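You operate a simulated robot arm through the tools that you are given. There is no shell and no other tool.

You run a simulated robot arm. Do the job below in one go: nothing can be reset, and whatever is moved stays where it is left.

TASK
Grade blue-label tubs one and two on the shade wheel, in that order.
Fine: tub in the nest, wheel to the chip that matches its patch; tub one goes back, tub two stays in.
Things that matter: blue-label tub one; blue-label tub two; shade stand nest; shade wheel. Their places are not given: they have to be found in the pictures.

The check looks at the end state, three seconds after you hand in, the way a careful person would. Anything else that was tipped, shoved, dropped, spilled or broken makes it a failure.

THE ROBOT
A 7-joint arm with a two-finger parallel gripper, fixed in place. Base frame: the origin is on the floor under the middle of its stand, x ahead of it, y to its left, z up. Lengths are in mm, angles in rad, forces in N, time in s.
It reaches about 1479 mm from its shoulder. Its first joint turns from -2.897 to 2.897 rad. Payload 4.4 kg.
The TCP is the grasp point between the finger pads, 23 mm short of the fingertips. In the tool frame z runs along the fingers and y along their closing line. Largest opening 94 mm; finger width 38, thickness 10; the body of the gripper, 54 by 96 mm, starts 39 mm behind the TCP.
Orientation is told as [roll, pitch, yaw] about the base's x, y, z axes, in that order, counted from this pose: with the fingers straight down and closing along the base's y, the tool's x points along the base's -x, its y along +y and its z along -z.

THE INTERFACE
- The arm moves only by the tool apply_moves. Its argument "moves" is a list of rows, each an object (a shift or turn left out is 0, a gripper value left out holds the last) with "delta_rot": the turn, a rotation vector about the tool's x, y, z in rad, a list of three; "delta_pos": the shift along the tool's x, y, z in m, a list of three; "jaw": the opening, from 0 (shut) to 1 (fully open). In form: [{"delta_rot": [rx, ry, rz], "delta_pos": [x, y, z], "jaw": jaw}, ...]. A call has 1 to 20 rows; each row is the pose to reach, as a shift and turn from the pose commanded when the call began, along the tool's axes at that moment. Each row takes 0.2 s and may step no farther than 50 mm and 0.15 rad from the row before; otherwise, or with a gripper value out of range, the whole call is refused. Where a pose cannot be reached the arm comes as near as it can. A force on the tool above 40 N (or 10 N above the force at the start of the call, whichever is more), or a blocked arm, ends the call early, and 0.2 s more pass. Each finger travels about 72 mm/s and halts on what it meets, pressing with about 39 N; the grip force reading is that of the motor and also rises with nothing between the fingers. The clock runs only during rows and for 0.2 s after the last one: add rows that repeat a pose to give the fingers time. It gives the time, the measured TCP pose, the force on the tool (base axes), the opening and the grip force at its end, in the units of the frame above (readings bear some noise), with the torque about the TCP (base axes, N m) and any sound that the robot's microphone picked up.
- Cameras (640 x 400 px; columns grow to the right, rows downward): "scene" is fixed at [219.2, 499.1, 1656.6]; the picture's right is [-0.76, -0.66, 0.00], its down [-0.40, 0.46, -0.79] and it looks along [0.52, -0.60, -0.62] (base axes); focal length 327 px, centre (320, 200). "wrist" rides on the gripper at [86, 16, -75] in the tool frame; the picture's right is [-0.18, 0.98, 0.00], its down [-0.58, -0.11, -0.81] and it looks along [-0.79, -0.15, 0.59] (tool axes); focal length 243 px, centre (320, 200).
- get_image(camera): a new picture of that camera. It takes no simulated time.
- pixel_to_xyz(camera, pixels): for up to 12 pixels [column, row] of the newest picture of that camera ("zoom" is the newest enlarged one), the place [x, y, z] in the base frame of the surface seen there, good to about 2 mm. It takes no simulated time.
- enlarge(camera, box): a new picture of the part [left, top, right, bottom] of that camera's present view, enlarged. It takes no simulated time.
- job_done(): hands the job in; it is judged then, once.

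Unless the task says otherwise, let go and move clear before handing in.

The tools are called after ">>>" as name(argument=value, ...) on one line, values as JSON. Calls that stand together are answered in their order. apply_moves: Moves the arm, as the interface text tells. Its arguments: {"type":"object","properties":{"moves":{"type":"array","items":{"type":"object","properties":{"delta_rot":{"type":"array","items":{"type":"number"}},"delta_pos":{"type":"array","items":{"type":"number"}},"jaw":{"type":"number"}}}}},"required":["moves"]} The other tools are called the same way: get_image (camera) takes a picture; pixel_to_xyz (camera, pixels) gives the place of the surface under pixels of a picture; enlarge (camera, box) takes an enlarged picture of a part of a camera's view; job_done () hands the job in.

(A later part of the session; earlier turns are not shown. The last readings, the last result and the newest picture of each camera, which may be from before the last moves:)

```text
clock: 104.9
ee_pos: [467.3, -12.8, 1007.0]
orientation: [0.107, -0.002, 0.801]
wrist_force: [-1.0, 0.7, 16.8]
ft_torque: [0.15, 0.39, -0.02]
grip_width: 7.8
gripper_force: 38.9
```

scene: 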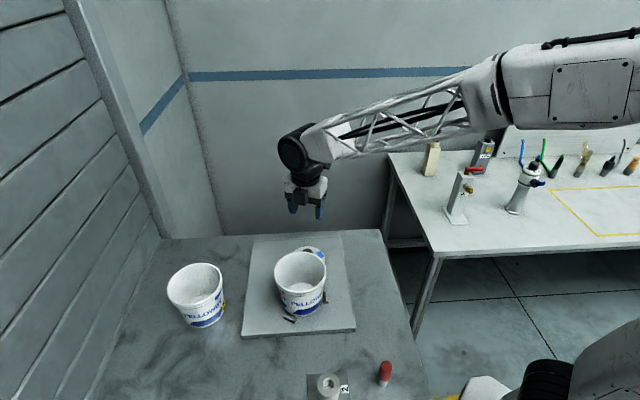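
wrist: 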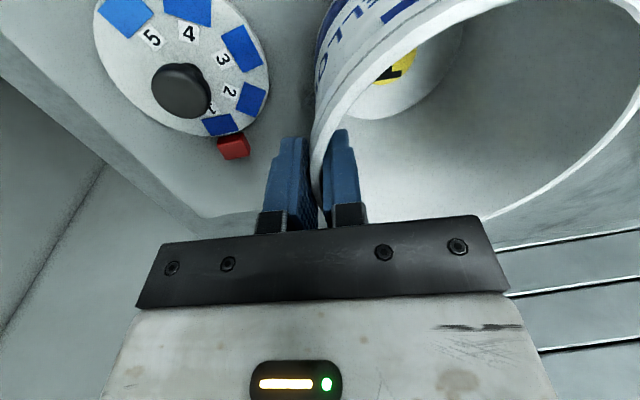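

Contact at 17 N on the table. Checking the tub's centre before letting go.

>>> enlarge(camera="scene", box=[345, 255, 425, 340])

>>> pixel_to_xyz(camera="zoom", pixels=[[206, 120], [260, 60], [375, 72], [425, 110], [446, 170], [425, 215], [380, 246], [330, 253], [270, 237], [225, 200], [208, 150], [240, 215]])

```text
4.71 times, centred on (385, 298) of scene
```

zoom: 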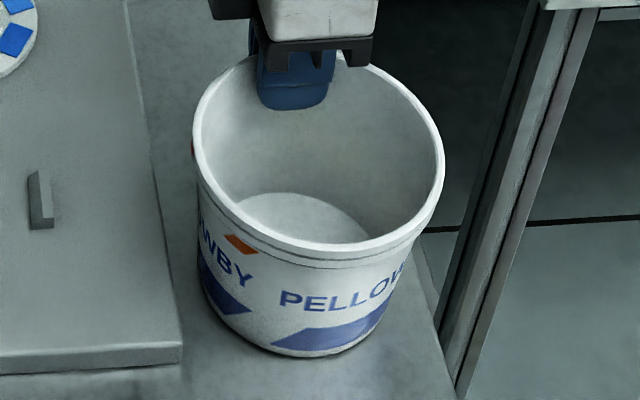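

```text
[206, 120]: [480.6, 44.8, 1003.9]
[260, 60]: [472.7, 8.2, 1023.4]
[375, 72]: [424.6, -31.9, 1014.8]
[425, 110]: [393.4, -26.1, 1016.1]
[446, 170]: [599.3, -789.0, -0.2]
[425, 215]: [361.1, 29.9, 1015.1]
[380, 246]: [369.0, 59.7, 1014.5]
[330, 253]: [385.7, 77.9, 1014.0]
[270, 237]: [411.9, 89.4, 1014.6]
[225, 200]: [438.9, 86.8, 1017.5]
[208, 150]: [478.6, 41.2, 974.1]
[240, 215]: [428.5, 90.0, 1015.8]
```

The tub stands within about 2 mm of its original outline (left edge 193 vs 197, right 445 vs 449 in the zoom). That is close enough; releasing.

>>> apply_moves(moves=[{"jaw": 0.2}, {"jaw": 0.4}, {"jaw": 0.5}, {"jaw": 0.5}, {"jaw": 0.5}])

>>> apply_moves(moves=[{"delta_pos": [0, 0.0011, -0.0099]}, {"delta_pos": [0, 0.0027, -0.0249]}, {"delta_pos": [0, 0.0048, -0.0448]}, {"delta_pos": [0, 0.0075, -0.0696]}, {"delta_pos": [0, 0.0096, -0.0895], "delta_rot": [0.053, 0, 0]}, {"delta_pos": [0, 0.015, -0.139], "delta_rot": [0.106, 0, 0]}, {"delta_pos": [0, 0.015, -0.139], "delta_rot": [0.106, 0, 0]}])

>>> get_image(camera="scene")

>>> enlarge(camera="scene", box=[345, 255, 425, 340])

```text
clock: 106.1
ee_pos: [467.6, -12.8, 1005.1]
orientation: [0.105, -0.002, 0.801]
wrist_force: [0.7, -0.3, 0.6]
ft_torque: [-0.01, 0.0, 0.04]
grip_width: 47.1
gripper_force: 0.0
```

```text
clock: 107.7
ee_pos: [465.3, -13.0, 1145.8]
orientation: [0.0, -0.001, 0.801]
wrist_force: [0.4, 0.3, 0.6]
ft_torque: [-0.02, 0.03, -0.01]
grip_width: 47.0
gripper_force: 0.1
```

```text
taken
```

scene: 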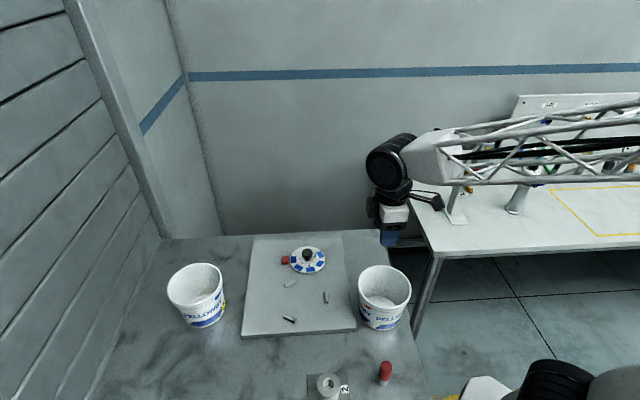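

```text
4.71 times, centred on (385, 298) of scene
```

zoom: 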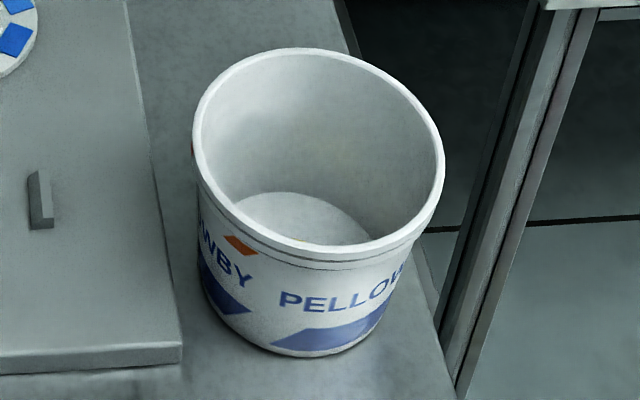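

Tub one is back upright in its place with the same label facing. Now moving across to hover over tub two's rim near (813,277).

>>> apply_moves(moves=[{"delta_pos": [-0.0375, -0.004, 0]}, {"delta_pos": [-0.075, -0.008, 0]}, {"delta_pos": [-0.1125, -0.0119, 0]}, {"delta_pos": [-0.15, -0.0159, 0]}, {"delta_pos": [-0.1875, -0.0199, 0]}, {"delta_pos": [-0.2251, -0.0239, 0]}, {"delta_pos": [-0.2626, -0.0278, 0]}, {"delta_pos": [-0.3001, -0.0318, 0]}, {"delta_pos": [-0.3376, -0.0358, 0]}, {"delta_pos": [-0.3751, -0.0398, 0]}, {"delta_pos": [-0.4126, -0.0437, 0]}, {"delta_pos": [-0.4501, -0.0477, 0]}, {"delta_pos": [-0.4501, -0.0477, 0.03]}, {"delta_pos": [-0.4501, -0.0477, 0.06]}, {"delta_pos": [-0.4501, -0.0477, 0.06]}])

>>> apply_moves(moves=[{"delta_pos": [0, 0, 0]}])

>>> apply_moves(moves=[{"delta_pos": [0, 0, 0]}])

>>> get_image(camera="wrist")

>>> get_image(camera="scene")

```text
clock: 110.9
ee_pos: [813.1, 277.1, 1088.3]
orientation: [-0.001, -0.001, 0.801]
wrist_force: [-0.3, 0.1, -0.4]
ft_torque: [0.03, 0.01, 0.02]
grip_width: 47.1
gripper_force: 0.1
```

```text
clock: 111.3
ee_pos: [813.2, 277.4, 1086.7]
orientation: [0.003, 0.0, 0.799]
wrist_force: [-0.9, -0.7, 0.8]
ft_torque: [-0.02, -0.02, 0.0]
grip_width: 47.2
gripper_force: 0.1
```

```text
clock: 111.7
ee_pos: [813.7, 275.6, 1085.7]
orientation: [0.002, -0.002, 0.797]
wrist_force: [0.4, -0.2, 0.1]
ft_torque: [0.0, 0.01, 0.01]
grip_width: 47.3
gripper_force: 0.0
```

```text
taken
```

wrist: 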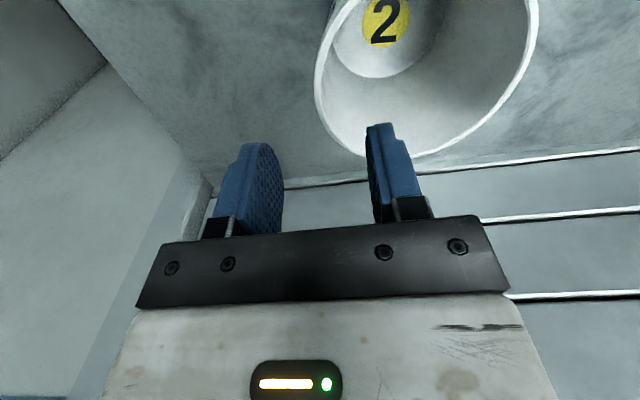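

```text
taken
```

scene: 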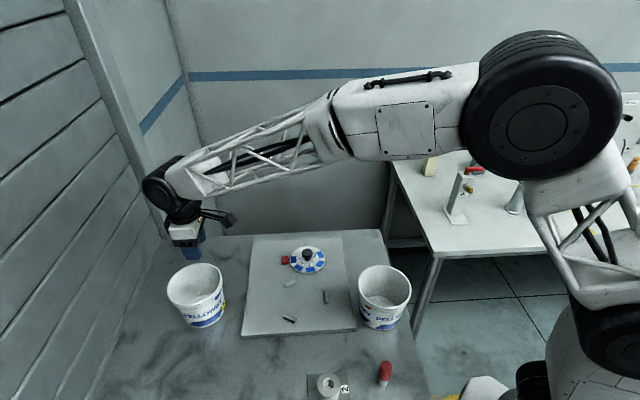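

Tub two (yellow "2" inside) is lined up; its rim band centre is near (322,97). Tilting and lowering with a 1 mm inward trim.

>>> apply_moves(moves=[{"delta_pos": [0, 0.001, 0.01], "delta_rot": [-0.055, 0, 0]}, {"delta_pos": [0, 0.001, 0.025], "delta_rot": [-0.11, 0, 0]}, {"delta_pos": [0, 0.001, 0.04], "delta_rot": [-0.11, 0, 0]}, {"delta_pos": [0, 0.001, 0.055], "delta_rot": [-0.11, 0, 0]}, {"delta_pos": [0, 0.001, 0.068], "delta_rot": [-0.11, 0, 0]}, {"delta_pos": [0, 0.001, 0.0795], "delta_rot": [-0.11, 0, 0]}, {"delta_pos": [0, 0.001, 0.0795], "delta_rot": [-0.11, 0, 0]}])

>>> get_image(camera="wrist")

```text
clock: 113.3
ee_pos: [812.1, 275.9, 1006.7]
orientation: [0.112, -0.001, 0.802]
wrist_force: [-0.4, -0.2, -0.1]
ft_torque: [0.0, -0.03, -0.01]
grip_width: 47.1
gripper_force: 0.1
```

```text
taken
```

wrist: 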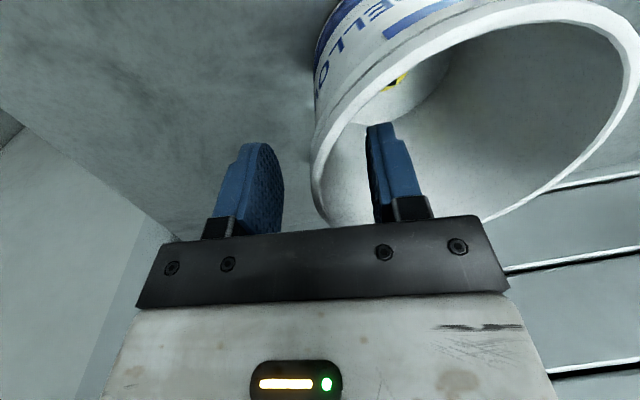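

The rim is centred between the fingers (around 318,190). Closing.

>>> apply_moves(moves=[{"jaw": 0.3}, {"jaw": 0.15}, {"jaw": 0.0}, {"jaw": 0.0}, {"jaw": 0.0}, {"jaw": 0.0}])

>>> get_image(camera="wrist")

```text
clock: 114.7
ee_pos: [812.4, 277.6, 1006.4]
orientation: [0.112, -0.001, 0.801]
wrist_force: [-0.9, 0.7, 0.0]
ft_torque: [-0.03, 0.01, 0.01]
grip_width: 7.6
gripper_force: 39.1
```

```text
taken
```

wrist: 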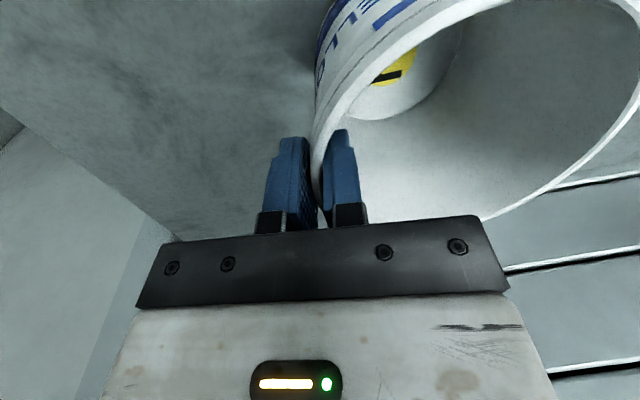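

Firm grip, no residual load. Lifting 80 mm.

>>> apply_moves(moves=[{"delta_pos": [0, 0.0007, -0.006]}, {"delta_pos": [0, 0.0017, -0.0149]}, {"delta_pos": [0, 0.0034, -0.0298]}, {"delta_pos": [0, 0.0056, -0.0497]}, {"delta_pos": [0, 0.0078, -0.0696]}, {"delta_pos": [0, 0.0089, -0.0795]}, {"delta_pos": [0, 0.0089, -0.0795]}])

>>> apply_moves(moves=[{"delta_pos": [0, 0, 0]}])

>>> enlarge(camera="scene", box=[146, 215, 246, 315])

```text
clock: 116.3
ee_pos: [813.4, 277.6, 1089.0]
orientation: [0.111, -0.003, 0.801]
wrist_force: [-0.1, 0.5, 0.2]
ft_torque: [-0.03, -0.03, -0.02]
grip_width: 8.1
gripper_force: 39.1
```

```text
clock: 116.7
ee_pos: [812.3, 277.4, 1088.2]
orientation: [0.112, 0.0, 0.8]
wrist_force: [0.1, 1.0, -0.6]
ft_torque: [-0.05, -0.01, -0.03]
grip_width: 8.3
gripper_force: 39.4
```

```text
4.00 times, centred on (196, 265) of scene
```

zoom: 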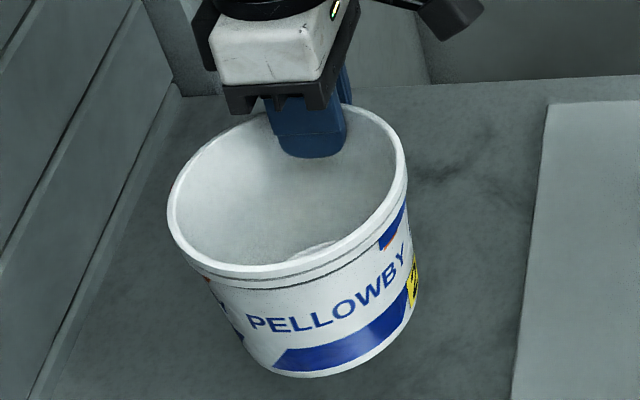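

>>> pixel_to_xyz(camera="zoom", pixels=[[172, 205], [180, 175], [205, 142], [240, 119], [365, 112], [393, 132], [404, 160], [400, 195], [380, 228], [340, 253], [290, 267], [240, 268]])

```text
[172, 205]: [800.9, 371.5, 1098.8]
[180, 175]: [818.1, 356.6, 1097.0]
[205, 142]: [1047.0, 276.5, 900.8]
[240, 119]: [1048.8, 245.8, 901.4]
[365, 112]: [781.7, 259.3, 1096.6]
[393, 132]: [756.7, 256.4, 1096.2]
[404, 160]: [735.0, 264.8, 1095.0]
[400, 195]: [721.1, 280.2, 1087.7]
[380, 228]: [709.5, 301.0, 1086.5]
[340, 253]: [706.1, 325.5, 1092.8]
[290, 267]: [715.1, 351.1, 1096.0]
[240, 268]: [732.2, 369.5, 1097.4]
```

Tub two's rim centre is (769,318), with the same grip offset. Carrying it over the nest.

>>> apply_moves(moves=[{"delta_pos": [0.0209, 0.0001, 0]}, {"delta_pos": [0.0417, 0.0003, 0]}, {"delta_pos": [0.0626, 0.0005, 0]}, {"delta_pos": [0.0835, 0.0006, 0]}, {"delta_pos": [0.1043, 0.0008, 0]}, {"delta_pos": [0.1252, 0.0009, 0]}, {"delta_pos": [0.1461, 0.0011, 0]}, {"delta_pos": [0.1669, 0.0012, 0]}, {"delta_pos": [0.1878, 0.0014, 0]}, {"delta_pos": [0.2087, 0.0015, 0]}, {"delta_pos": [0.2295, 0.0017, 0]}, {"delta_pos": [0.2504, 0.0018, 0.0002]}, {"delta_pos": [0.2504, 0.0018, 0.0002]}])

>>> apply_moves(moves=[{"delta_pos": [0, 0, 0]}])

>>> enlarge(camera="scene", box=[260, 215, 345, 310])

```text
clock: 119.5
ee_pos: [638.3, 101.3, 1087.5]
orientation: [0.109, -0.003, 0.797]
wrist_force: [0.4, -0.5, -0.6]
ft_torque: [-0.03, -0.01, -0.02]
grip_width: 8.0
gripper_force: 39.4
```

```text
clock: 119.9
ee_pos: [637.6, 101.3, 1088.6]
orientation: [0.111, -0.002, 0.801]
wrist_force: [0.2, -0.3, -1.4]
ft_torque: [0.03, -0.01, 0.04]
grip_width: 7.8
gripper_force: 39.2
```

```text
4.21 times, centred on (302, 262) of scene
```

zoom: 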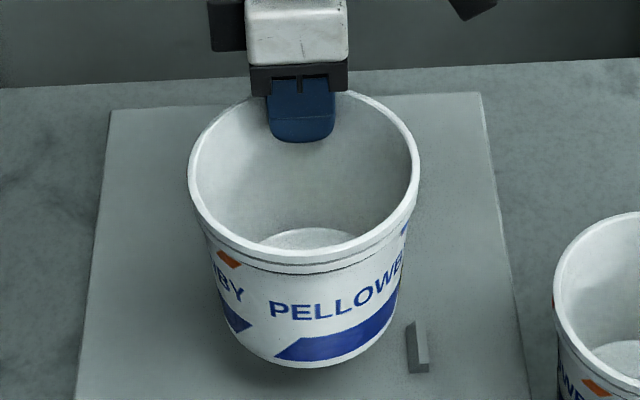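

The tub is about 2 mm to the +y side of the nest centre; correcting while lowering 57 mm.

>>> apply_moves(moves=[{"delta_pos": [0.0011, -0.0005, 0]}, {"delta_pos": [0.0022, -0.002, 0.0099]}, {"delta_pos": [0.0022, -0.0042, 0.0298]}, {"delta_pos": [0.0022, -0.0054, 0.0397]}, {"delta_pos": [0.0022, -0.0062, 0.0477]}, {"delta_pos": [0.0022, -0.0068, 0.0527]}, {"delta_pos": [0.0022, -0.0073, 0.0565]}, {"delta_pos": [0.0022, -0.0073, 0.0565]}])

>>> enlarge(camera="scene", box=[260, 245, 345, 330])

>>> pixel_to_xyz(camera="zoom", pixels=[[193, 160], [207, 186], [240, 208], [275, 219], [310, 221], [350, 213], [385, 197], [412, 172], [428, 140], [428, 110], [412, 80], [385, 57]])

```text
clock: 121.7
ee_pos: [636.5, 96.5, 1029.0]
orientation: [0.11, -0.002, 0.801]
wrist_force: [-0.3, 0.2, -0.9]
ft_torque: [-0.05, -0.02, 0.02]
grip_width: 8.0
gripper_force: 38.5
```

```text
4.71 times, centred on (302, 288) of scene
```

zoom: 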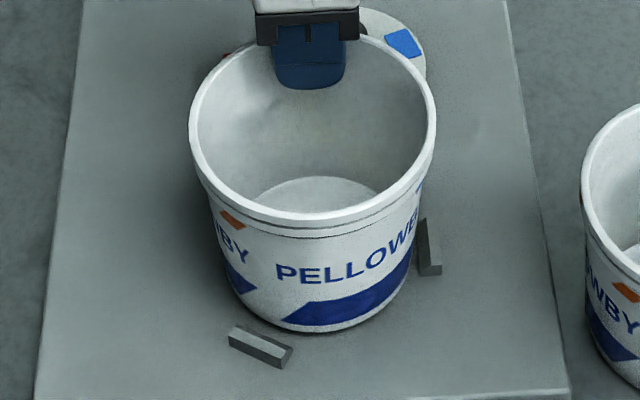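

```text
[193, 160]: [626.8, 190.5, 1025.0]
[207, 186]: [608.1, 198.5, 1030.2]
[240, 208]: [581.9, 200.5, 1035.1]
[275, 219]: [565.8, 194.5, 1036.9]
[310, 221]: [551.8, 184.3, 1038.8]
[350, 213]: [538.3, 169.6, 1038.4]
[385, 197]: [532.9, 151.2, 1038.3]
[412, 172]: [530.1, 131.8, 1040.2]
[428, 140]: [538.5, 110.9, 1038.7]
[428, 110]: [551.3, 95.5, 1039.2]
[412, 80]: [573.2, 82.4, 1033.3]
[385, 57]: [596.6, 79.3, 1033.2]
```

Centre is about (592.5,140), good. Lowering the last few millimetres.

>>> apply_moves(moves=[{"delta_pos": [0, -0.0001, 0.0008]}, {"delta_pos": [0, -0.0002, 0.0015]}, {"delta_pos": [0, -0.0003, 0.0022]}, {"delta_pos": [0, -0.0003, 0.0022]}])

>>> apply_moves(moves=[{"delta_pos": [0, -0.0001, 0.0006]}, {"delta_pos": [0, -0.0001, 0.0012]}, {"delta_pos": [0, -0.0002, 0.0018]}, {"delta_pos": [0, -0.0002, 0.0018]}])

```text
clock: 122.7
ee_pos: [636.1, 96.5, 1028.7]
orientation: [0.111, -0.002, 0.799]
wrist_force: [-0.2, 0.0, -0.6]
ft_torque: [-0.03, -0.04, 0.01]
grip_width: 8.2
gripper_force: 38.7
```

```text
clock: 123.7
ee_pos: [637.0, 98.3, 1026.2]
orientation: [0.11, -0.004, 0.799]
wrist_force: [-1.0, -3.5, 19.6]
ft_torque: [-0.45, 0.74, 0.16]
grip_width: 8.0
gripper_force: 39.2
```

Solid contact on the board at about 20 N. Releasing tub two.

>>> apply_moves(moves=[{"jaw": 0.2}, {"jaw": 0.4}, {"jaw": 0.5}, {"jaw": 0.5}, {"jaw": 0.5}])

>>> enlarge(camera="scene", box=[260, 245, 345, 330])

>>> pixel_to_xyz(camera="zoom", pixels=[[193, 165], [207, 190], [240, 212], [275, 223], [310, 224], [350, 216], [385, 200], [412, 173], [428, 140], [430, 110], [413, 80], [385, 57]])

```text
clock: 124.9
ee_pos: [636.5, 97.0, 1026.9]
orientation: [0.112, -0.002, 0.799]
wrist_force: [-0.2, -0.1, -0.3]
ft_torque: [0.0, 0.02, 0.02]
grip_width: 46.8
gripper_force: 0.0
```

```text
4.71 times, centred on (302, 288) of scene
```

zoom: 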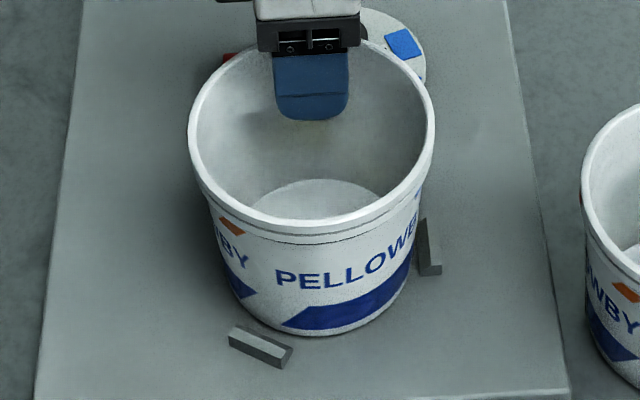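

```text
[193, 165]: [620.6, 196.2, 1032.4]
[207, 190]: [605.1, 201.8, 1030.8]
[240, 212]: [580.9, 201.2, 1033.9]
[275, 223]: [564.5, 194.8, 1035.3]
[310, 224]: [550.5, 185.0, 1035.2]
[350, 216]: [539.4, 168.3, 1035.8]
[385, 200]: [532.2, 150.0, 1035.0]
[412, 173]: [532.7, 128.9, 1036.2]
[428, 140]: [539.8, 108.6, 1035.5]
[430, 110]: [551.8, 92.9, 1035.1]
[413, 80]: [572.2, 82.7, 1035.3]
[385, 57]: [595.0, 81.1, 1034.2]
```

Tub two stands level in the nest. Rising clear and going to the same viewpoint used for tub one.

>>> apply_moves(moves=[{"delta_pos": [0, 0.0011, -0.0099]}, {"delta_pos": [0, 0.0028, -0.0249]}, {"delta_pos": [0, 0.005, -0.0447]}, {"delta_pos": [0, 0.0078, -0.0696]}, {"delta_pos": [0, 0.0101, -0.0895], "delta_rot": [0.056, 0, 0]}, {"delta_pos": [0, 0.0123, -0.1093], "delta_rot": [0.112, 0, 0], "jaw": 1}, {"delta_pos": [0, 0.0123, -0.1093], "delta_rot": [0.112, 0, 0]}])

>>> apply_moves(moves=[{"delta_pos": [0.0321, 0.0073, -0.0065]}, {"delta_pos": [0.0643, 0.0146, -0.013]}, {"delta_pos": [0.0964, 0.0219, -0.0195]}, {"delta_pos": [0.1285, 0.0292, -0.026]}, {"delta_pos": [0.1607, 0.0365, -0.0325]}, {"delta_pos": [0.1928, 0.0438, -0.039]}, {"delta_pos": [0.1928, 0.0438, -0.039]}])

>>> get_image(camera="wrist")

>>> enlarge(camera="wrist", box=[230, 100, 410, 200])

>>> enlarge(camera="wrist", box=[344, 148, 364, 160])

```text
clock: 126.5
ee_pos: [634.8, 95.7, 1136.1]
orientation: [-0.001, -0.002, 0.8]
wrist_force: [1.1, 0.2, 0.5]
ft_torque: [-0.03, -0.01, -0.03]
grip_width: 94.0
gripper_force: 0.1
```

```text
clock: 128.1
ee_pos: [468.7, -11.5, 1173.9]
orientation: [-0.002, -0.002, 0.801]
wrist_force: [-0.8, -0.1, 0.6]
ft_torque: [0.01, 0.0, -0.05]
grip_width: 93.8
gripper_force: 0.1
```

```text
taken
```

wrist: 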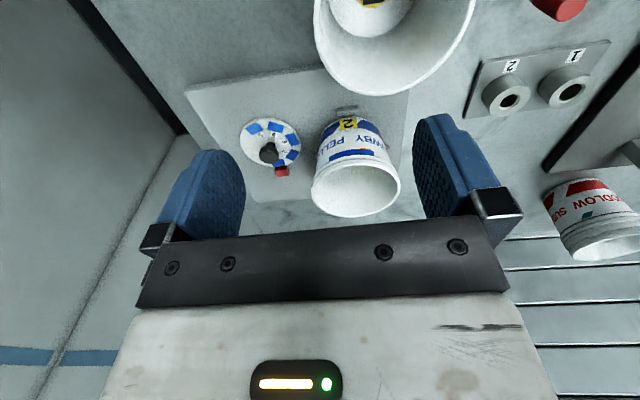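

```text
3.56 times, centred on (320, 150) of wrist
```

zoom: 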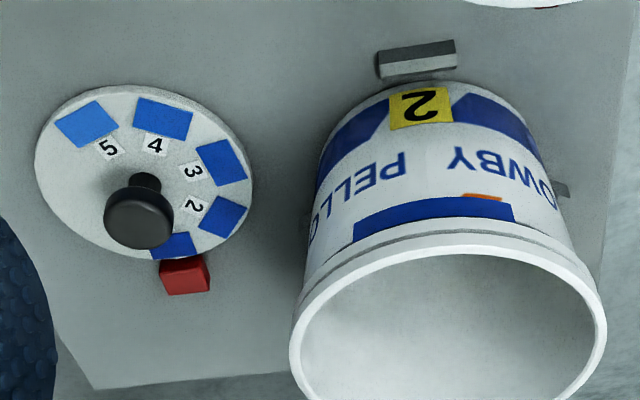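

```text
16.00 times, centred on (354, 154) of wrist
```

zoom: 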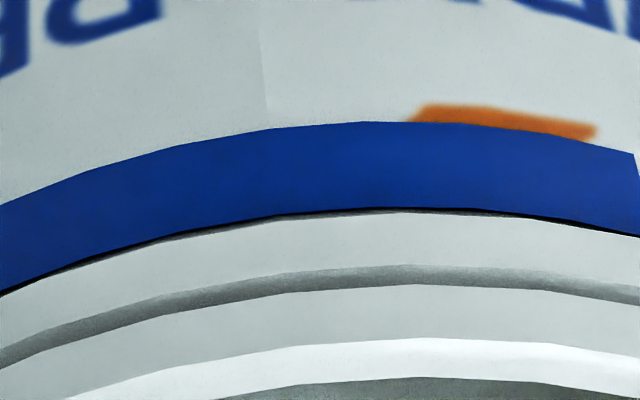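

Tub two's patch is one step lighter than tub one's was in the identical pose. Now a careful look at chips 2 and 3, which are both fully visible from here, against this patch.

>>> enlarge(camera="wrist", box=[282, 146, 302, 158])

>>> enlarge(camera="wrist", box=[282, 154, 302, 166])

>>> enlarge(camera="wrist", box=[268, 160, 288, 172])

```text
16.00 times, centred on (292, 152) of wrist
```

zoom: 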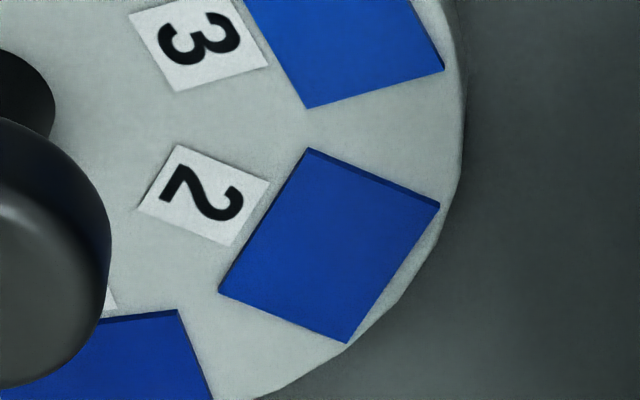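

```text
16.00 times, centred on (292, 160) of wrist
```

zoom: 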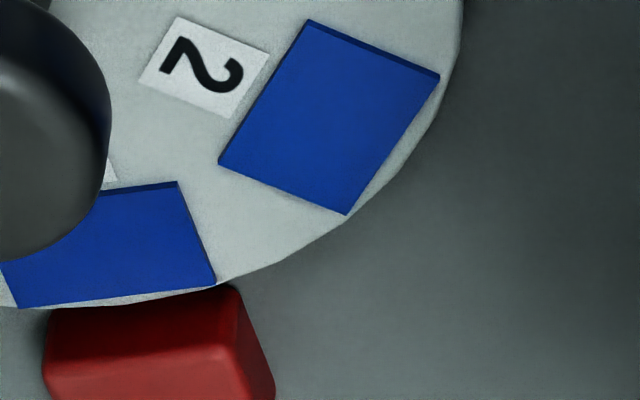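

```text
16.00 times, centred on (278, 166) of wrist
```

zoom: 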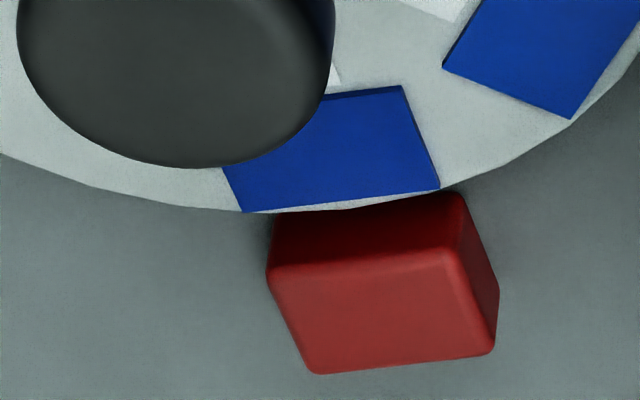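

To pin down how much darker an upright face looks than a flat one here, I'll zoom on chips 4 and 5, whose outer edges now face the same way as the patch.

>>> enlarge(camera="wrist", box=[244, 121, 264, 133])

>>> enlarge(camera="wrist", box=[266, 121, 286, 133])

>>> enlarge(camera="wrist", box=[282, 138, 302, 150])

```text
16.00 times, centred on (254, 127) of wrist
```

zoom: 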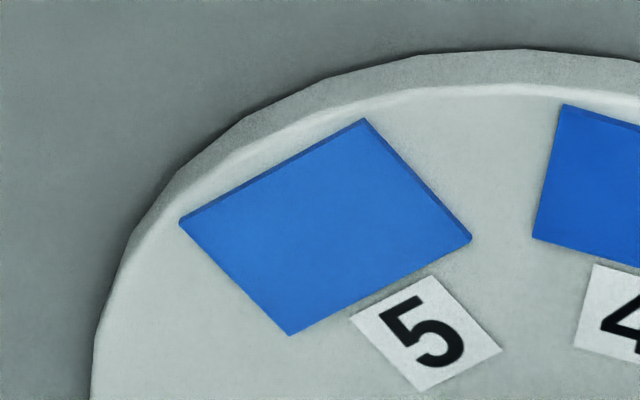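

```text
16.00 times, centred on (276, 127) of wrist
```

zoom: 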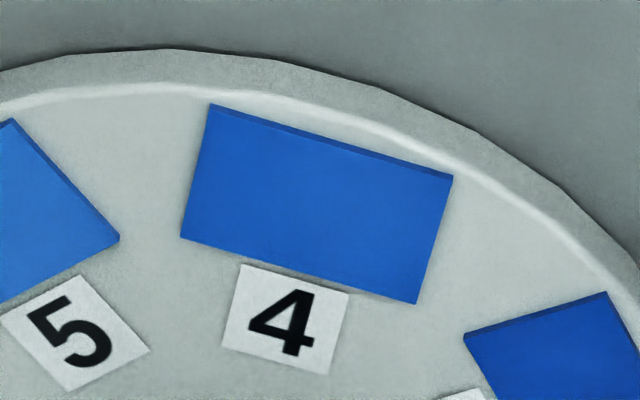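

```text
16.00 times, centred on (292, 144) of wrist
```

zoom: 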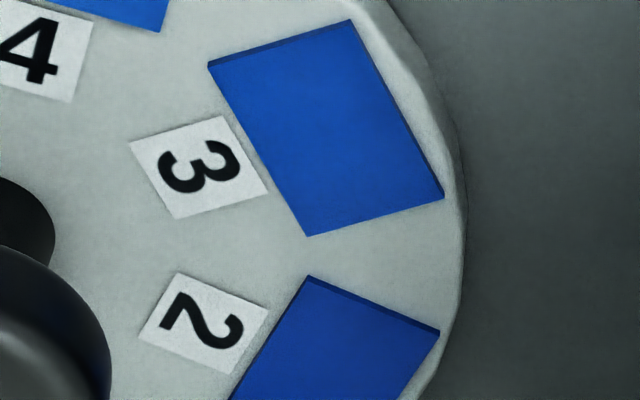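

The board's own edge faces the same way as the patch and is one uniform grey, so comparing its side with its top will tell me the upright-to-flat light ratio. Zooming there.

>>> enlarge(camera="wrist", box=[215, 75, 245, 93])

>>> enlarge(camera="wrist", box=[260, 65, 300, 90])

>>> pixel_to_xyz(camera="wrist", pixels=[[230, 84], [230, 86], [230, 88], [230, 90], [230, 95], [280, 74], [280, 77], [280, 80], [280, 85]])

```text
16.00 times, centred on (230, 84) of wrist
```

zoom: 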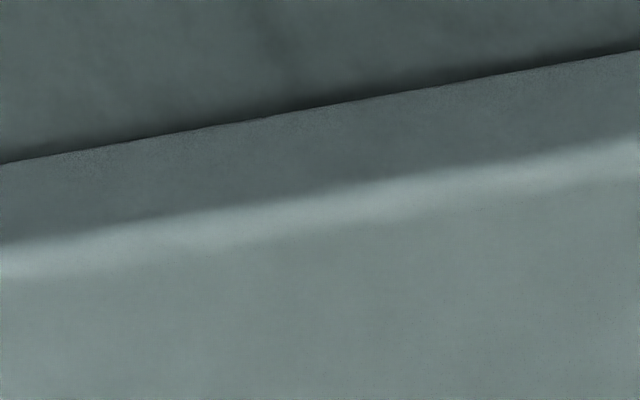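

```text
16.00 times, centred on (280, 78) of wrist
```

zoom: 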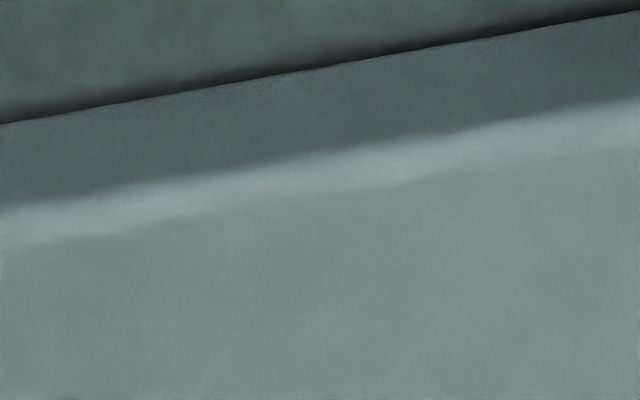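

```text
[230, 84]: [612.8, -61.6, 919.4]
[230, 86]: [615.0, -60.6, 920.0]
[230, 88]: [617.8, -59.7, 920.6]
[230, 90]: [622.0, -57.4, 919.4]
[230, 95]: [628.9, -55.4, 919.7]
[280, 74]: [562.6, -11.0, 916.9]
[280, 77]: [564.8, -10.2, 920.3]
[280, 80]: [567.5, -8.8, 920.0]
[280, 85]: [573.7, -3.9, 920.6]
```

The board's side reads noticeably darker than its top (about 0.75 in tone), so upright faces here look darker and the match isn't settled between neighbouring chips. I'll repeat the patch-up test with tub two on the left side of the bench, where the arm won't shade the wheel, starting with a hover over its rim.

>>> apply_moves(moves=[{"delta_pos": [-0.0165, -0.0008, 0], "delta_rot": [0, 0, 0.1371]}, {"delta_pos": [-0.0331, -0.0016, 0], "delta_rot": [0, 0, 0.2743]}, {"delta_pos": [-0.0496, -0.0024, 0], "delta_rot": [0, 0, 0.4114]}, {"delta_pos": [-0.0662, -0.0032, 0], "delta_rot": [0, 0, 0.5485]}, {"delta_pos": [-0.0827, -0.004, 0], "delta_rot": [0, 0, 0.6857]}, {"delta_pos": [-0.0992, -0.0048, 0], "delta_rot": [0, 0, 0.8228]}, {"delta_pos": [-0.1158, -0.0056, 0], "delta_rot": [0, 0, 0.9599]}, {"delta_pos": [-0.1323, -0.0065, 0], "delta_rot": [0, 0, 1.0971]}, {"delta_pos": [-0.1489, -0.0073, 0], "delta_rot": [0, 0, 1.2342]}, {"delta_pos": [-0.1654, -0.0081, 0], "delta_rot": [0, 0, 1.3713]}, {"delta_pos": [-0.1819, -0.0089, 0], "delta_rot": [0, 0, 1.5085]}, {"delta_pos": [-0.1985, -0.0097, 0], "delta_rot": [0, 0, 1.6456]}, {"delta_pos": [-0.215, -0.0105, 0.023], "delta_rot": [0, 0, 1.7827]}, {"delta_pos": [-0.2316, -0.0113, 0.046], "delta_rot": [0, 0, 1.9199], "jaw": 0.5}, {"delta_pos": [-0.2481, -0.0121, 0.069], "delta_rot": [0, 0, 2.057], "jaw": 0.5}, {"delta_pos": [-0.2481, -0.0121, 0.069], "delta_rot": [0, 0, 2.057], "jaw": 0.5}])

>>> apply_moves(moves=[{"delta_pos": [0, 0, 0]}])

>>> get_image(camera="wrist")

```text
clock: 131.5
ee_pos: [652.0, 157.1, 1106.2]
orientation: [0.003, 0.001, -1.257]
wrist_force: [-0.8, 0.0, 0.4]
ft_torque: [0.0, 0.01, 0.01]
grip_width: 46.8
gripper_force: 0.1
```

```text
clock: 131.9
ee_pos: [651.5, 157.5, 1105.9]
orientation: [0.004, -0.001, -1.255]
wrist_force: [-0.1, 1.0, -0.4]
ft_torque: [0.03, 0.03, -0.01]
grip_width: 47.1
gripper_force: 0.0
```

```text
taken
```

wrist: 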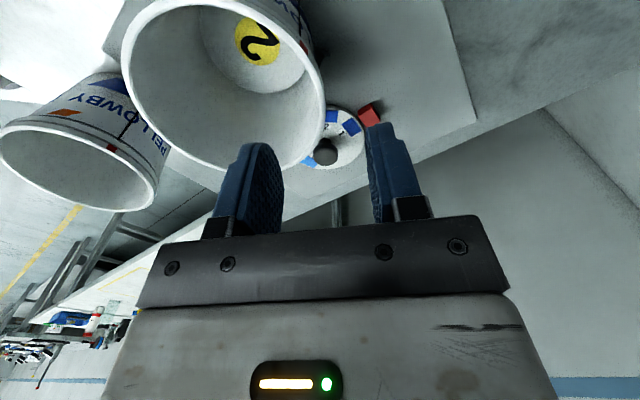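

The rim edge at (320,97) is right below the grip centre. Tilting and lowering around it.

>>> apply_moves(moves=[{"delta_pos": [0, 0, 0.01], "delta_rot": [0.055, 0, 0]}, {"delta_pos": [0, 0, 0.025], "delta_rot": [0.11, 0, 0]}, {"delta_pos": [0, 0, 0.04], "delta_rot": [0.11, 0, 0]}, {"delta_pos": [0, 0, 0.055], "delta_rot": [0.11, 0, 0]}, {"delta_pos": [0, 0, 0.068], "delta_rot": [0.11, 0, 0]}, {"delta_pos": [0, 0, 0.0785], "delta_rot": [0.11, 0, 0]}, {"delta_pos": [0, 0, 0.0785], "delta_rot": [0.11, 0, 0]}])

>>> apply_moves(moves=[{"jaw": 0.3}, {"jaw": 0.15}, {"jaw": 0.0}, {"jaw": 0.0}, {"jaw": 0.0}, {"jaw": 0.0}])

>>> get_image(camera="wrist")

```text
clock: 133.5
ee_pos: [653.1, 157.3, 1028.6]
orientation: [-0.109, 0.001, -1.255]
wrist_force: [-0.1, 0.1, 0.4]
ft_torque: [0.03, 0.0, 0.02]
grip_width: 46.8
gripper_force: 0.1
```

```text
clock: 134.9
ee_pos: [651.3, 157.7, 1028.8]
orientation: [-0.108, 0.0, -1.256]
wrist_force: [0.3, 0.3, 0.8]
ft_torque: [0.01, -0.03, -0.04]
grip_width: 5.8
gripper_force: 39.3
```

```text
taken
```

wrist: 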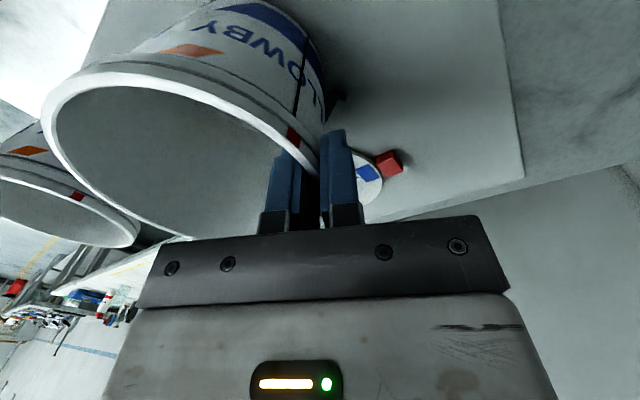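

Firm grip on tub two. Lifting to z≈1190 and moving to the left side near (700,330).

>>> apply_moves(moves=[{"delta_pos": [0, -0.0011, -0.01]}, {"delta_pos": [0, -0.0033, -0.03]}, {"delta_pos": [0, -0.0055, -0.05]}, {"delta_pos": [0, -0.0077, -0.07]}, {"delta_pos": [0, -0.0099, -0.09]}, {"delta_pos": [0, -0.0121, -0.11]}, {"delta_pos": [0, -0.0144, -0.135]}, {"delta_pos": [0, -0.0176, -0.161]}, {"delta_pos": [0.0186, -0.0053, -0.1624]}, {"delta_pos": [0.0373, 0.0071, -0.1637]}, {"delta_pos": [0.0559, 0.0194, -0.1651]}, {"delta_pos": [0.0746, 0.0318, -0.1664]}, {"delta_pos": [0.0932, 0.0441, -0.1678]}, {"delta_pos": [0.1118, 0.0564, -0.1691]}, {"delta_pos": [0.1305, 0.0688, -0.1705]}, {"delta_pos": [0.1491, 0.0811, -0.1718]}, {"delta_pos": [0.1491, 0.0811, -0.1718]}])

>>> get_image(camera="scene")

```text
clock: 138.5
ee_pos: [700.5, 331.9, 1191.6]
orientation: [-0.108, -0.001, -1.257]
wrist_force: [-0.4, -0.3, -1.0]
ft_torque: [0.03, -0.01, -0.01]
grip_width: 5.6
gripper_force: 38.8
```

```text
taken
```

scene: 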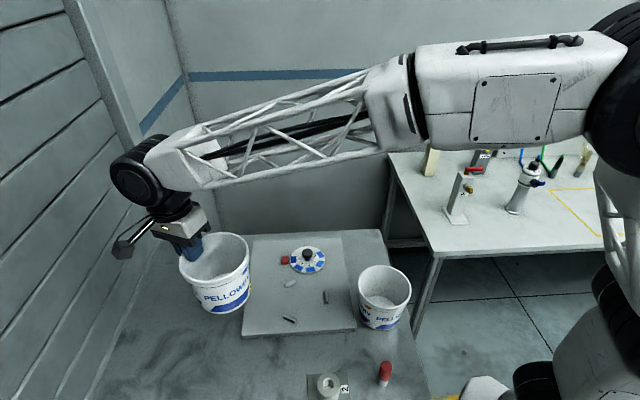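

Tub two is clear of everything and the wheel is unshaded. Turning the tub so its patch faces forward.

>>> apply_moves(moves=[{"delta_rot": [0, -0.0147, -0.1345]}, {"delta_rot": [0, -0.0294, -0.269]}, {"delta_rot": [0, -0.0442, -0.4035]}, {"delta_rot": [0, -0.0589, -0.538]}, {"delta_rot": [0, -0.0736, -0.6725]}, {"delta_rot": [0, -0.0883, -0.807]}, {"delta_rot": [0, -0.103, -0.9415]}, {"delta_rot": [0, -0.1178, -1.076]}, {"delta_rot": [0, -0.1325, -1.2105]}, {"delta_rot": [0, -0.1472, -1.345]}, {"delta_rot": [0, -0.1619, -1.4795]}, {"delta_rot": [0, -0.1766, -1.614]}, {"delta_rot": [0, -0.1914, -1.7485]}, {"delta_rot": [0, -0.2061, -1.883]}, {"delta_rot": [0, -0.2208, -2.0175]}, {"delta_rot": [0, -0.2355, -2.152]}, {"delta_rot": [0, -0.2502, -2.2865]}, {"delta_rot": [0, -0.265, -2.421]}, {"delta_rot": [0, -0.2797, -2.5555]}, {"delta_rot": [0, -0.2944, -2.69]}])

>>> get_image(camera="scene")

```text
clock: 142.7
ee_pos: [700.9, 331.7, 1188.4]
orientation: [-0.109, -0.001, 1.454]
wrist_force: [-0.5, 0.2, 0.1]
ft_torque: [-0.02, 0.04, -0.02]
grip_width: 5.6
gripper_force: 39.3
```

```text
taken
```

scene: 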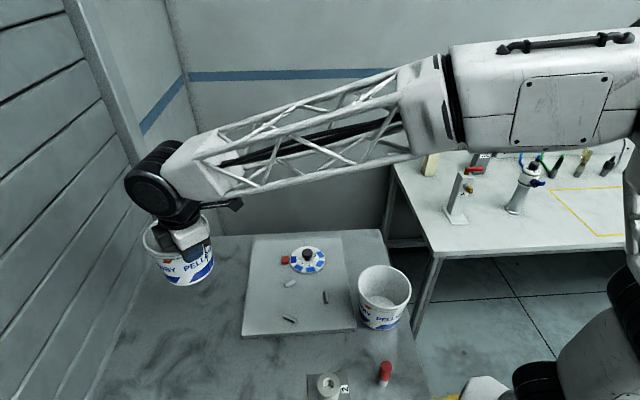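

Same relative geometry as the earlier test. Tipping halfway first.

>>> apply_moves(moves=[{"delta_rot": [0.1195, -0.0363, 0.004]}, {"delta_rot": [0.2391, -0.0726, 0.008]}, {"delta_rot": [0.3586, -0.1089, 0.0119]}, {"delta_rot": [0.4782, -0.1452, 0.0159]}, {"delta_rot": [0.5977, -0.1815, 0.0199]}, {"delta_rot": [0.7173, -0.2178, 0.0239]}, {"delta_rot": [0.7173, -0.2178, 0.0239]}])

>>> get_image(camera="scene")

```text
clock: 144.3
ee_pos: [700.8, 332.8, 1190.5]
orientation: [-0.841, -0.2, 1.527]
wrist_force: [0.0, -0.2, -1.3]
ft_torque: [0.0, 0.02, -0.01]
grip_width: 5.3
gripper_force: 38.7
```

```text
taken
```

scene: 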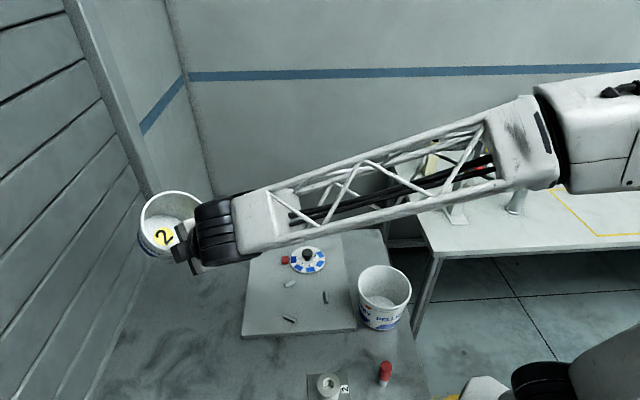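

Steady so far. Completing the tilt.

>>> apply_moves(moves=[{"delta_rot": [0.1195, -0.0363, 0.004]}, {"delta_rot": [0.2391, -0.0726, 0.008]}, {"delta_rot": [0.3586, -0.1089, 0.0119]}, {"delta_rot": [0.4782, -0.1452, 0.0159]}, {"delta_rot": [0.5977, -0.1815, 0.0199]}, {"delta_rot": [0.7173, -0.2178, 0.0239]}, {"delta_rot": [0.7173, -0.2178, 0.0239]}])

>>> get_image(camera="scene")

>>> enlarge(camera="scene", box=[130, 170, 340, 300])

```text
clock: 145.9
ee_pos: [701.0, 331.4, 1190.5]
orientation: [-1.609, -0.296, 1.723]
wrist_force: [0.3, -0.3, 0.1]
ft_torque: [-0.03, 0.02, 0.0]
grip_width: 4.9
gripper_force: 38.7
```

```text
taken
```

scene: 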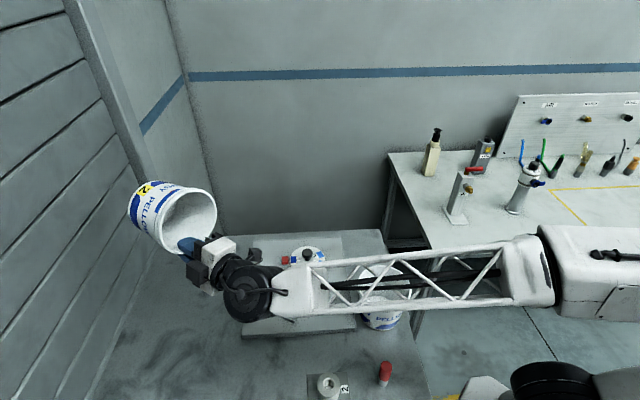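

```text
3.05 times, centred on (235, 235) of scene
```

zoom: 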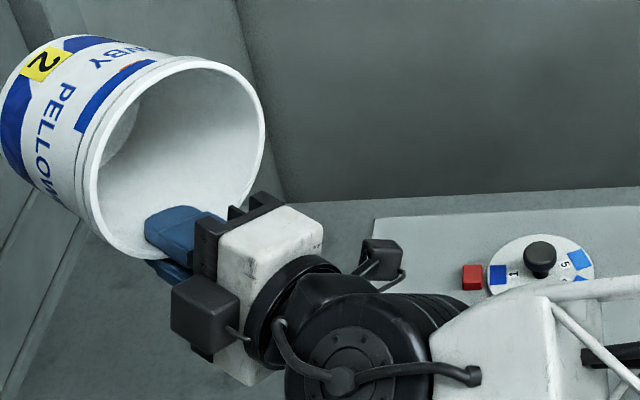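

The patch is well visible at scene (168,200), and chip 1 (zoom 497,275) is visible unshaded in the same picture. Zooming on each.

>>> enlarge(camera="scene", box=[152, 186, 184, 206])

>>> enlarge(camera="scene", box=[276, 242, 316, 267])

```text
16.00 times, centred on (168, 196) of scene
```

zoom: 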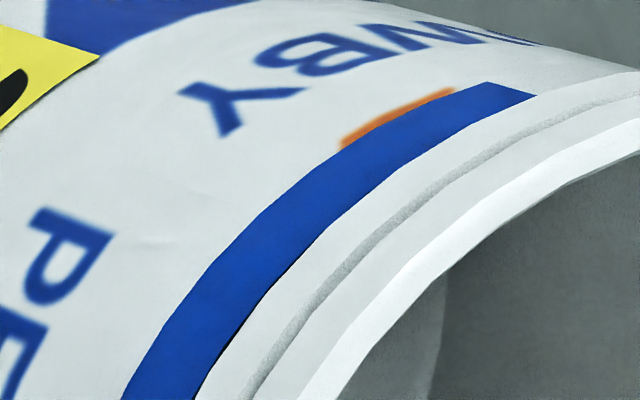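

```text
16.00 times, centred on (296, 254) of scene
```

zoom: 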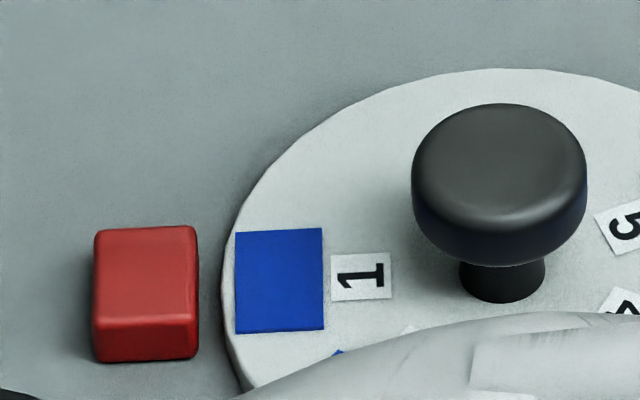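

Patch two's hue is clearly a bit greener than chip 1. To compare with chips 2 and 3 in the same frame I need the forearm out of the way; checking its height first.

>>> pixel_to_xyz(camera="scene", pixels=[[255, 290], [250, 318], [290, 300], [350, 300], [400, 300], [450, 300], [520, 290], [560, 300], [215, 255], [197, 275]])

```text
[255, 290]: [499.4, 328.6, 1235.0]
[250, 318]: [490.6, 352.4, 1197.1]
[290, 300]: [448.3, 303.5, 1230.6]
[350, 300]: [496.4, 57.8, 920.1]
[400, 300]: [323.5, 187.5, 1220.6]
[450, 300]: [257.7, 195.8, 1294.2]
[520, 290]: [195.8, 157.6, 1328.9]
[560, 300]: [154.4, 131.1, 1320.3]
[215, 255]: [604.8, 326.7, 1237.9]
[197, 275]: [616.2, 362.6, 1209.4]
```

The forearm is at z≈1220–1330, so there is room to lower the whole pose 70 mm, which should uncover the wheel.

>>> apply_moves(moves=[{"delta_pos": [0.0051, 0.0167, -0.0006]}, {"delta_pos": [0.0102, 0.0335, -0.0012]}, {"delta_pos": [0.0153, 0.0502, -0.0017]}, {"delta_pos": [0.0204, 0.0669, -0.0023]}, {"delta_pos": [0.0204, 0.0669, -0.0023]}])

>>> get_image(camera="scene")

>>> enlarge(camera="scene", box=[130, 180, 340, 310])

```text
clock: 147.1
ee_pos: [700.9, 332.6, 1120.6]
orientation: [-1.607, -0.295, 1.725]
wrist_force: [-0.3, -0.8, -0.4]
ft_torque: [0.02, 0.0, 0.03]
grip_width: 5.0
gripper_force: 39.6
```

```text
taken
```

scene: 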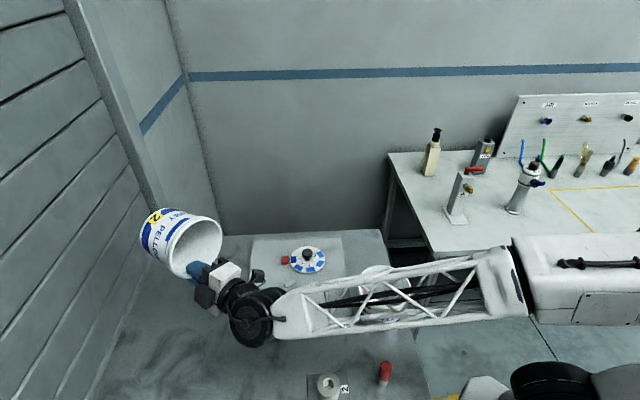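

```text
3.05 times, centred on (235, 245) of scene
```

zoom: 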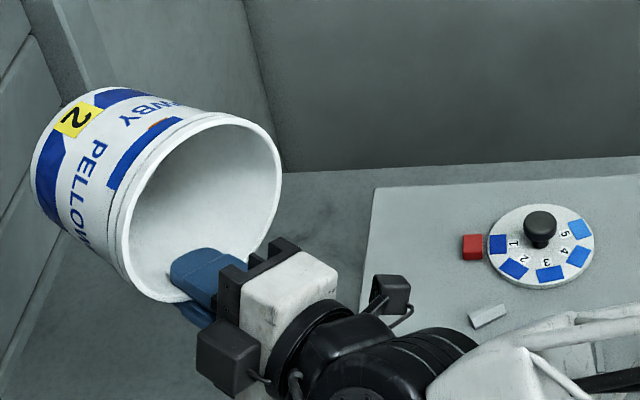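

Now the whole wheel and the up-facing patch are visible together and unshaded. Zooming on both at full scale.

>>> enlarge(camera="scene", box=[160, 216, 200, 241])

>>> enlarge(camera="scene", box=[288, 248, 328, 273])

```text
16.00 times, centred on (180, 228) of scene
```

zoom: 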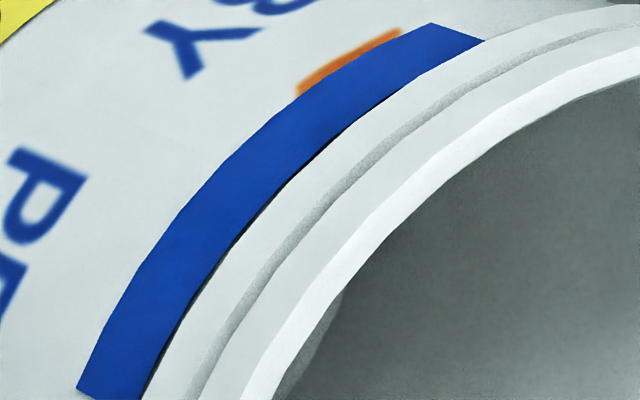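

```text
16.00 times, centred on (308, 260) of scene
```

zoom: 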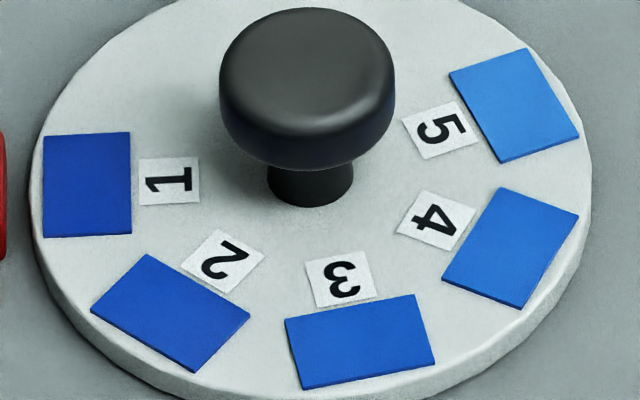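

Measured side by side: the patch (about 22,70,167) has chip 3's hue but is darker, with green near chip 2's level; still between 2 and 3. I'll put tub two back in the nest for a close equal-brightness comparison, first raising and un-tilting.

>>> apply_moves(moves=[{"delta_pos": [-0.0051, -0.0167, 0.0006]}, {"delta_pos": [-0.0102, -0.0335, 0.0012]}, {"delta_pos": [-0.0153, -0.0502, 0.0017]}, {"delta_pos": [-0.0204, -0.0669, 0.0023]}, {"delta_pos": [-0.0204, -0.0669, 0.0023]}])

>>> apply_moves(moves=[{"delta_rot": [-0.1195, 0.0363, -0.004]}, {"delta_rot": [-0.2391, 0.0726, -0.008]}, {"delta_rot": [-0.3586, 0.1089, -0.0119]}, {"delta_rot": [-0.4782, 0.1452, -0.0159]}, {"delta_rot": [-0.5977, 0.1815, -0.0199]}, {"delta_rot": [-0.7173, 0.2178, -0.0239]}, {"delta_rot": [-0.8368, 0.2541, -0.0279]}, {"delta_rot": [-0.9564, 0.2904, -0.0318]}, {"delta_rot": [-1.0759, 0.3267, -0.0358]}, {"delta_rot": [-1.1955, 0.363, -0.0398]}, {"delta_rot": [-1.315, 0.3993, -0.0438]}, {"delta_rot": [-1.4346, 0.4356, -0.0478]}, {"delta_rot": [-1.4346, 0.4356, -0.0478]}])

>>> get_image(camera="scene")

```text
clock: 148.3
ee_pos: [702.5, 332.7, 1189.3]
orientation: [-1.606, -0.297, 1.725]
wrist_force: [0.0, -0.5, 0.5]
ft_torque: [0.01, 0.01, 0.0]
grip_width: 4.8
gripper_force: 38.9
```

```text
clock: 151.1
ee_pos: [701.0, 332.2, 1189.6]
orientation: [-0.108, 0.001, 1.448]
wrist_force: [0.0, 0.4, -0.5]
ft_torque: [-0.04, 0.01, 0.0]
grip_width: 4.4
gripper_force: 39.4
```

```text
taken
```

scene: 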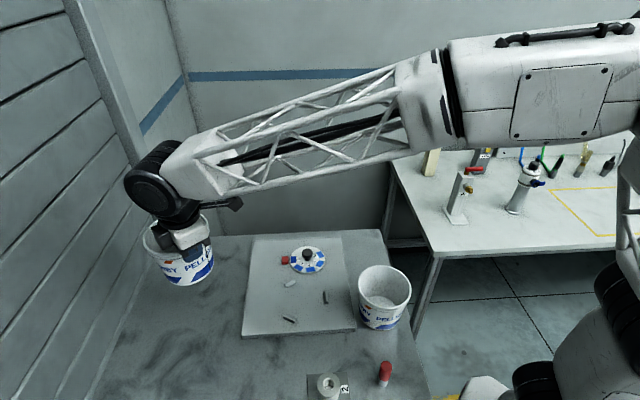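

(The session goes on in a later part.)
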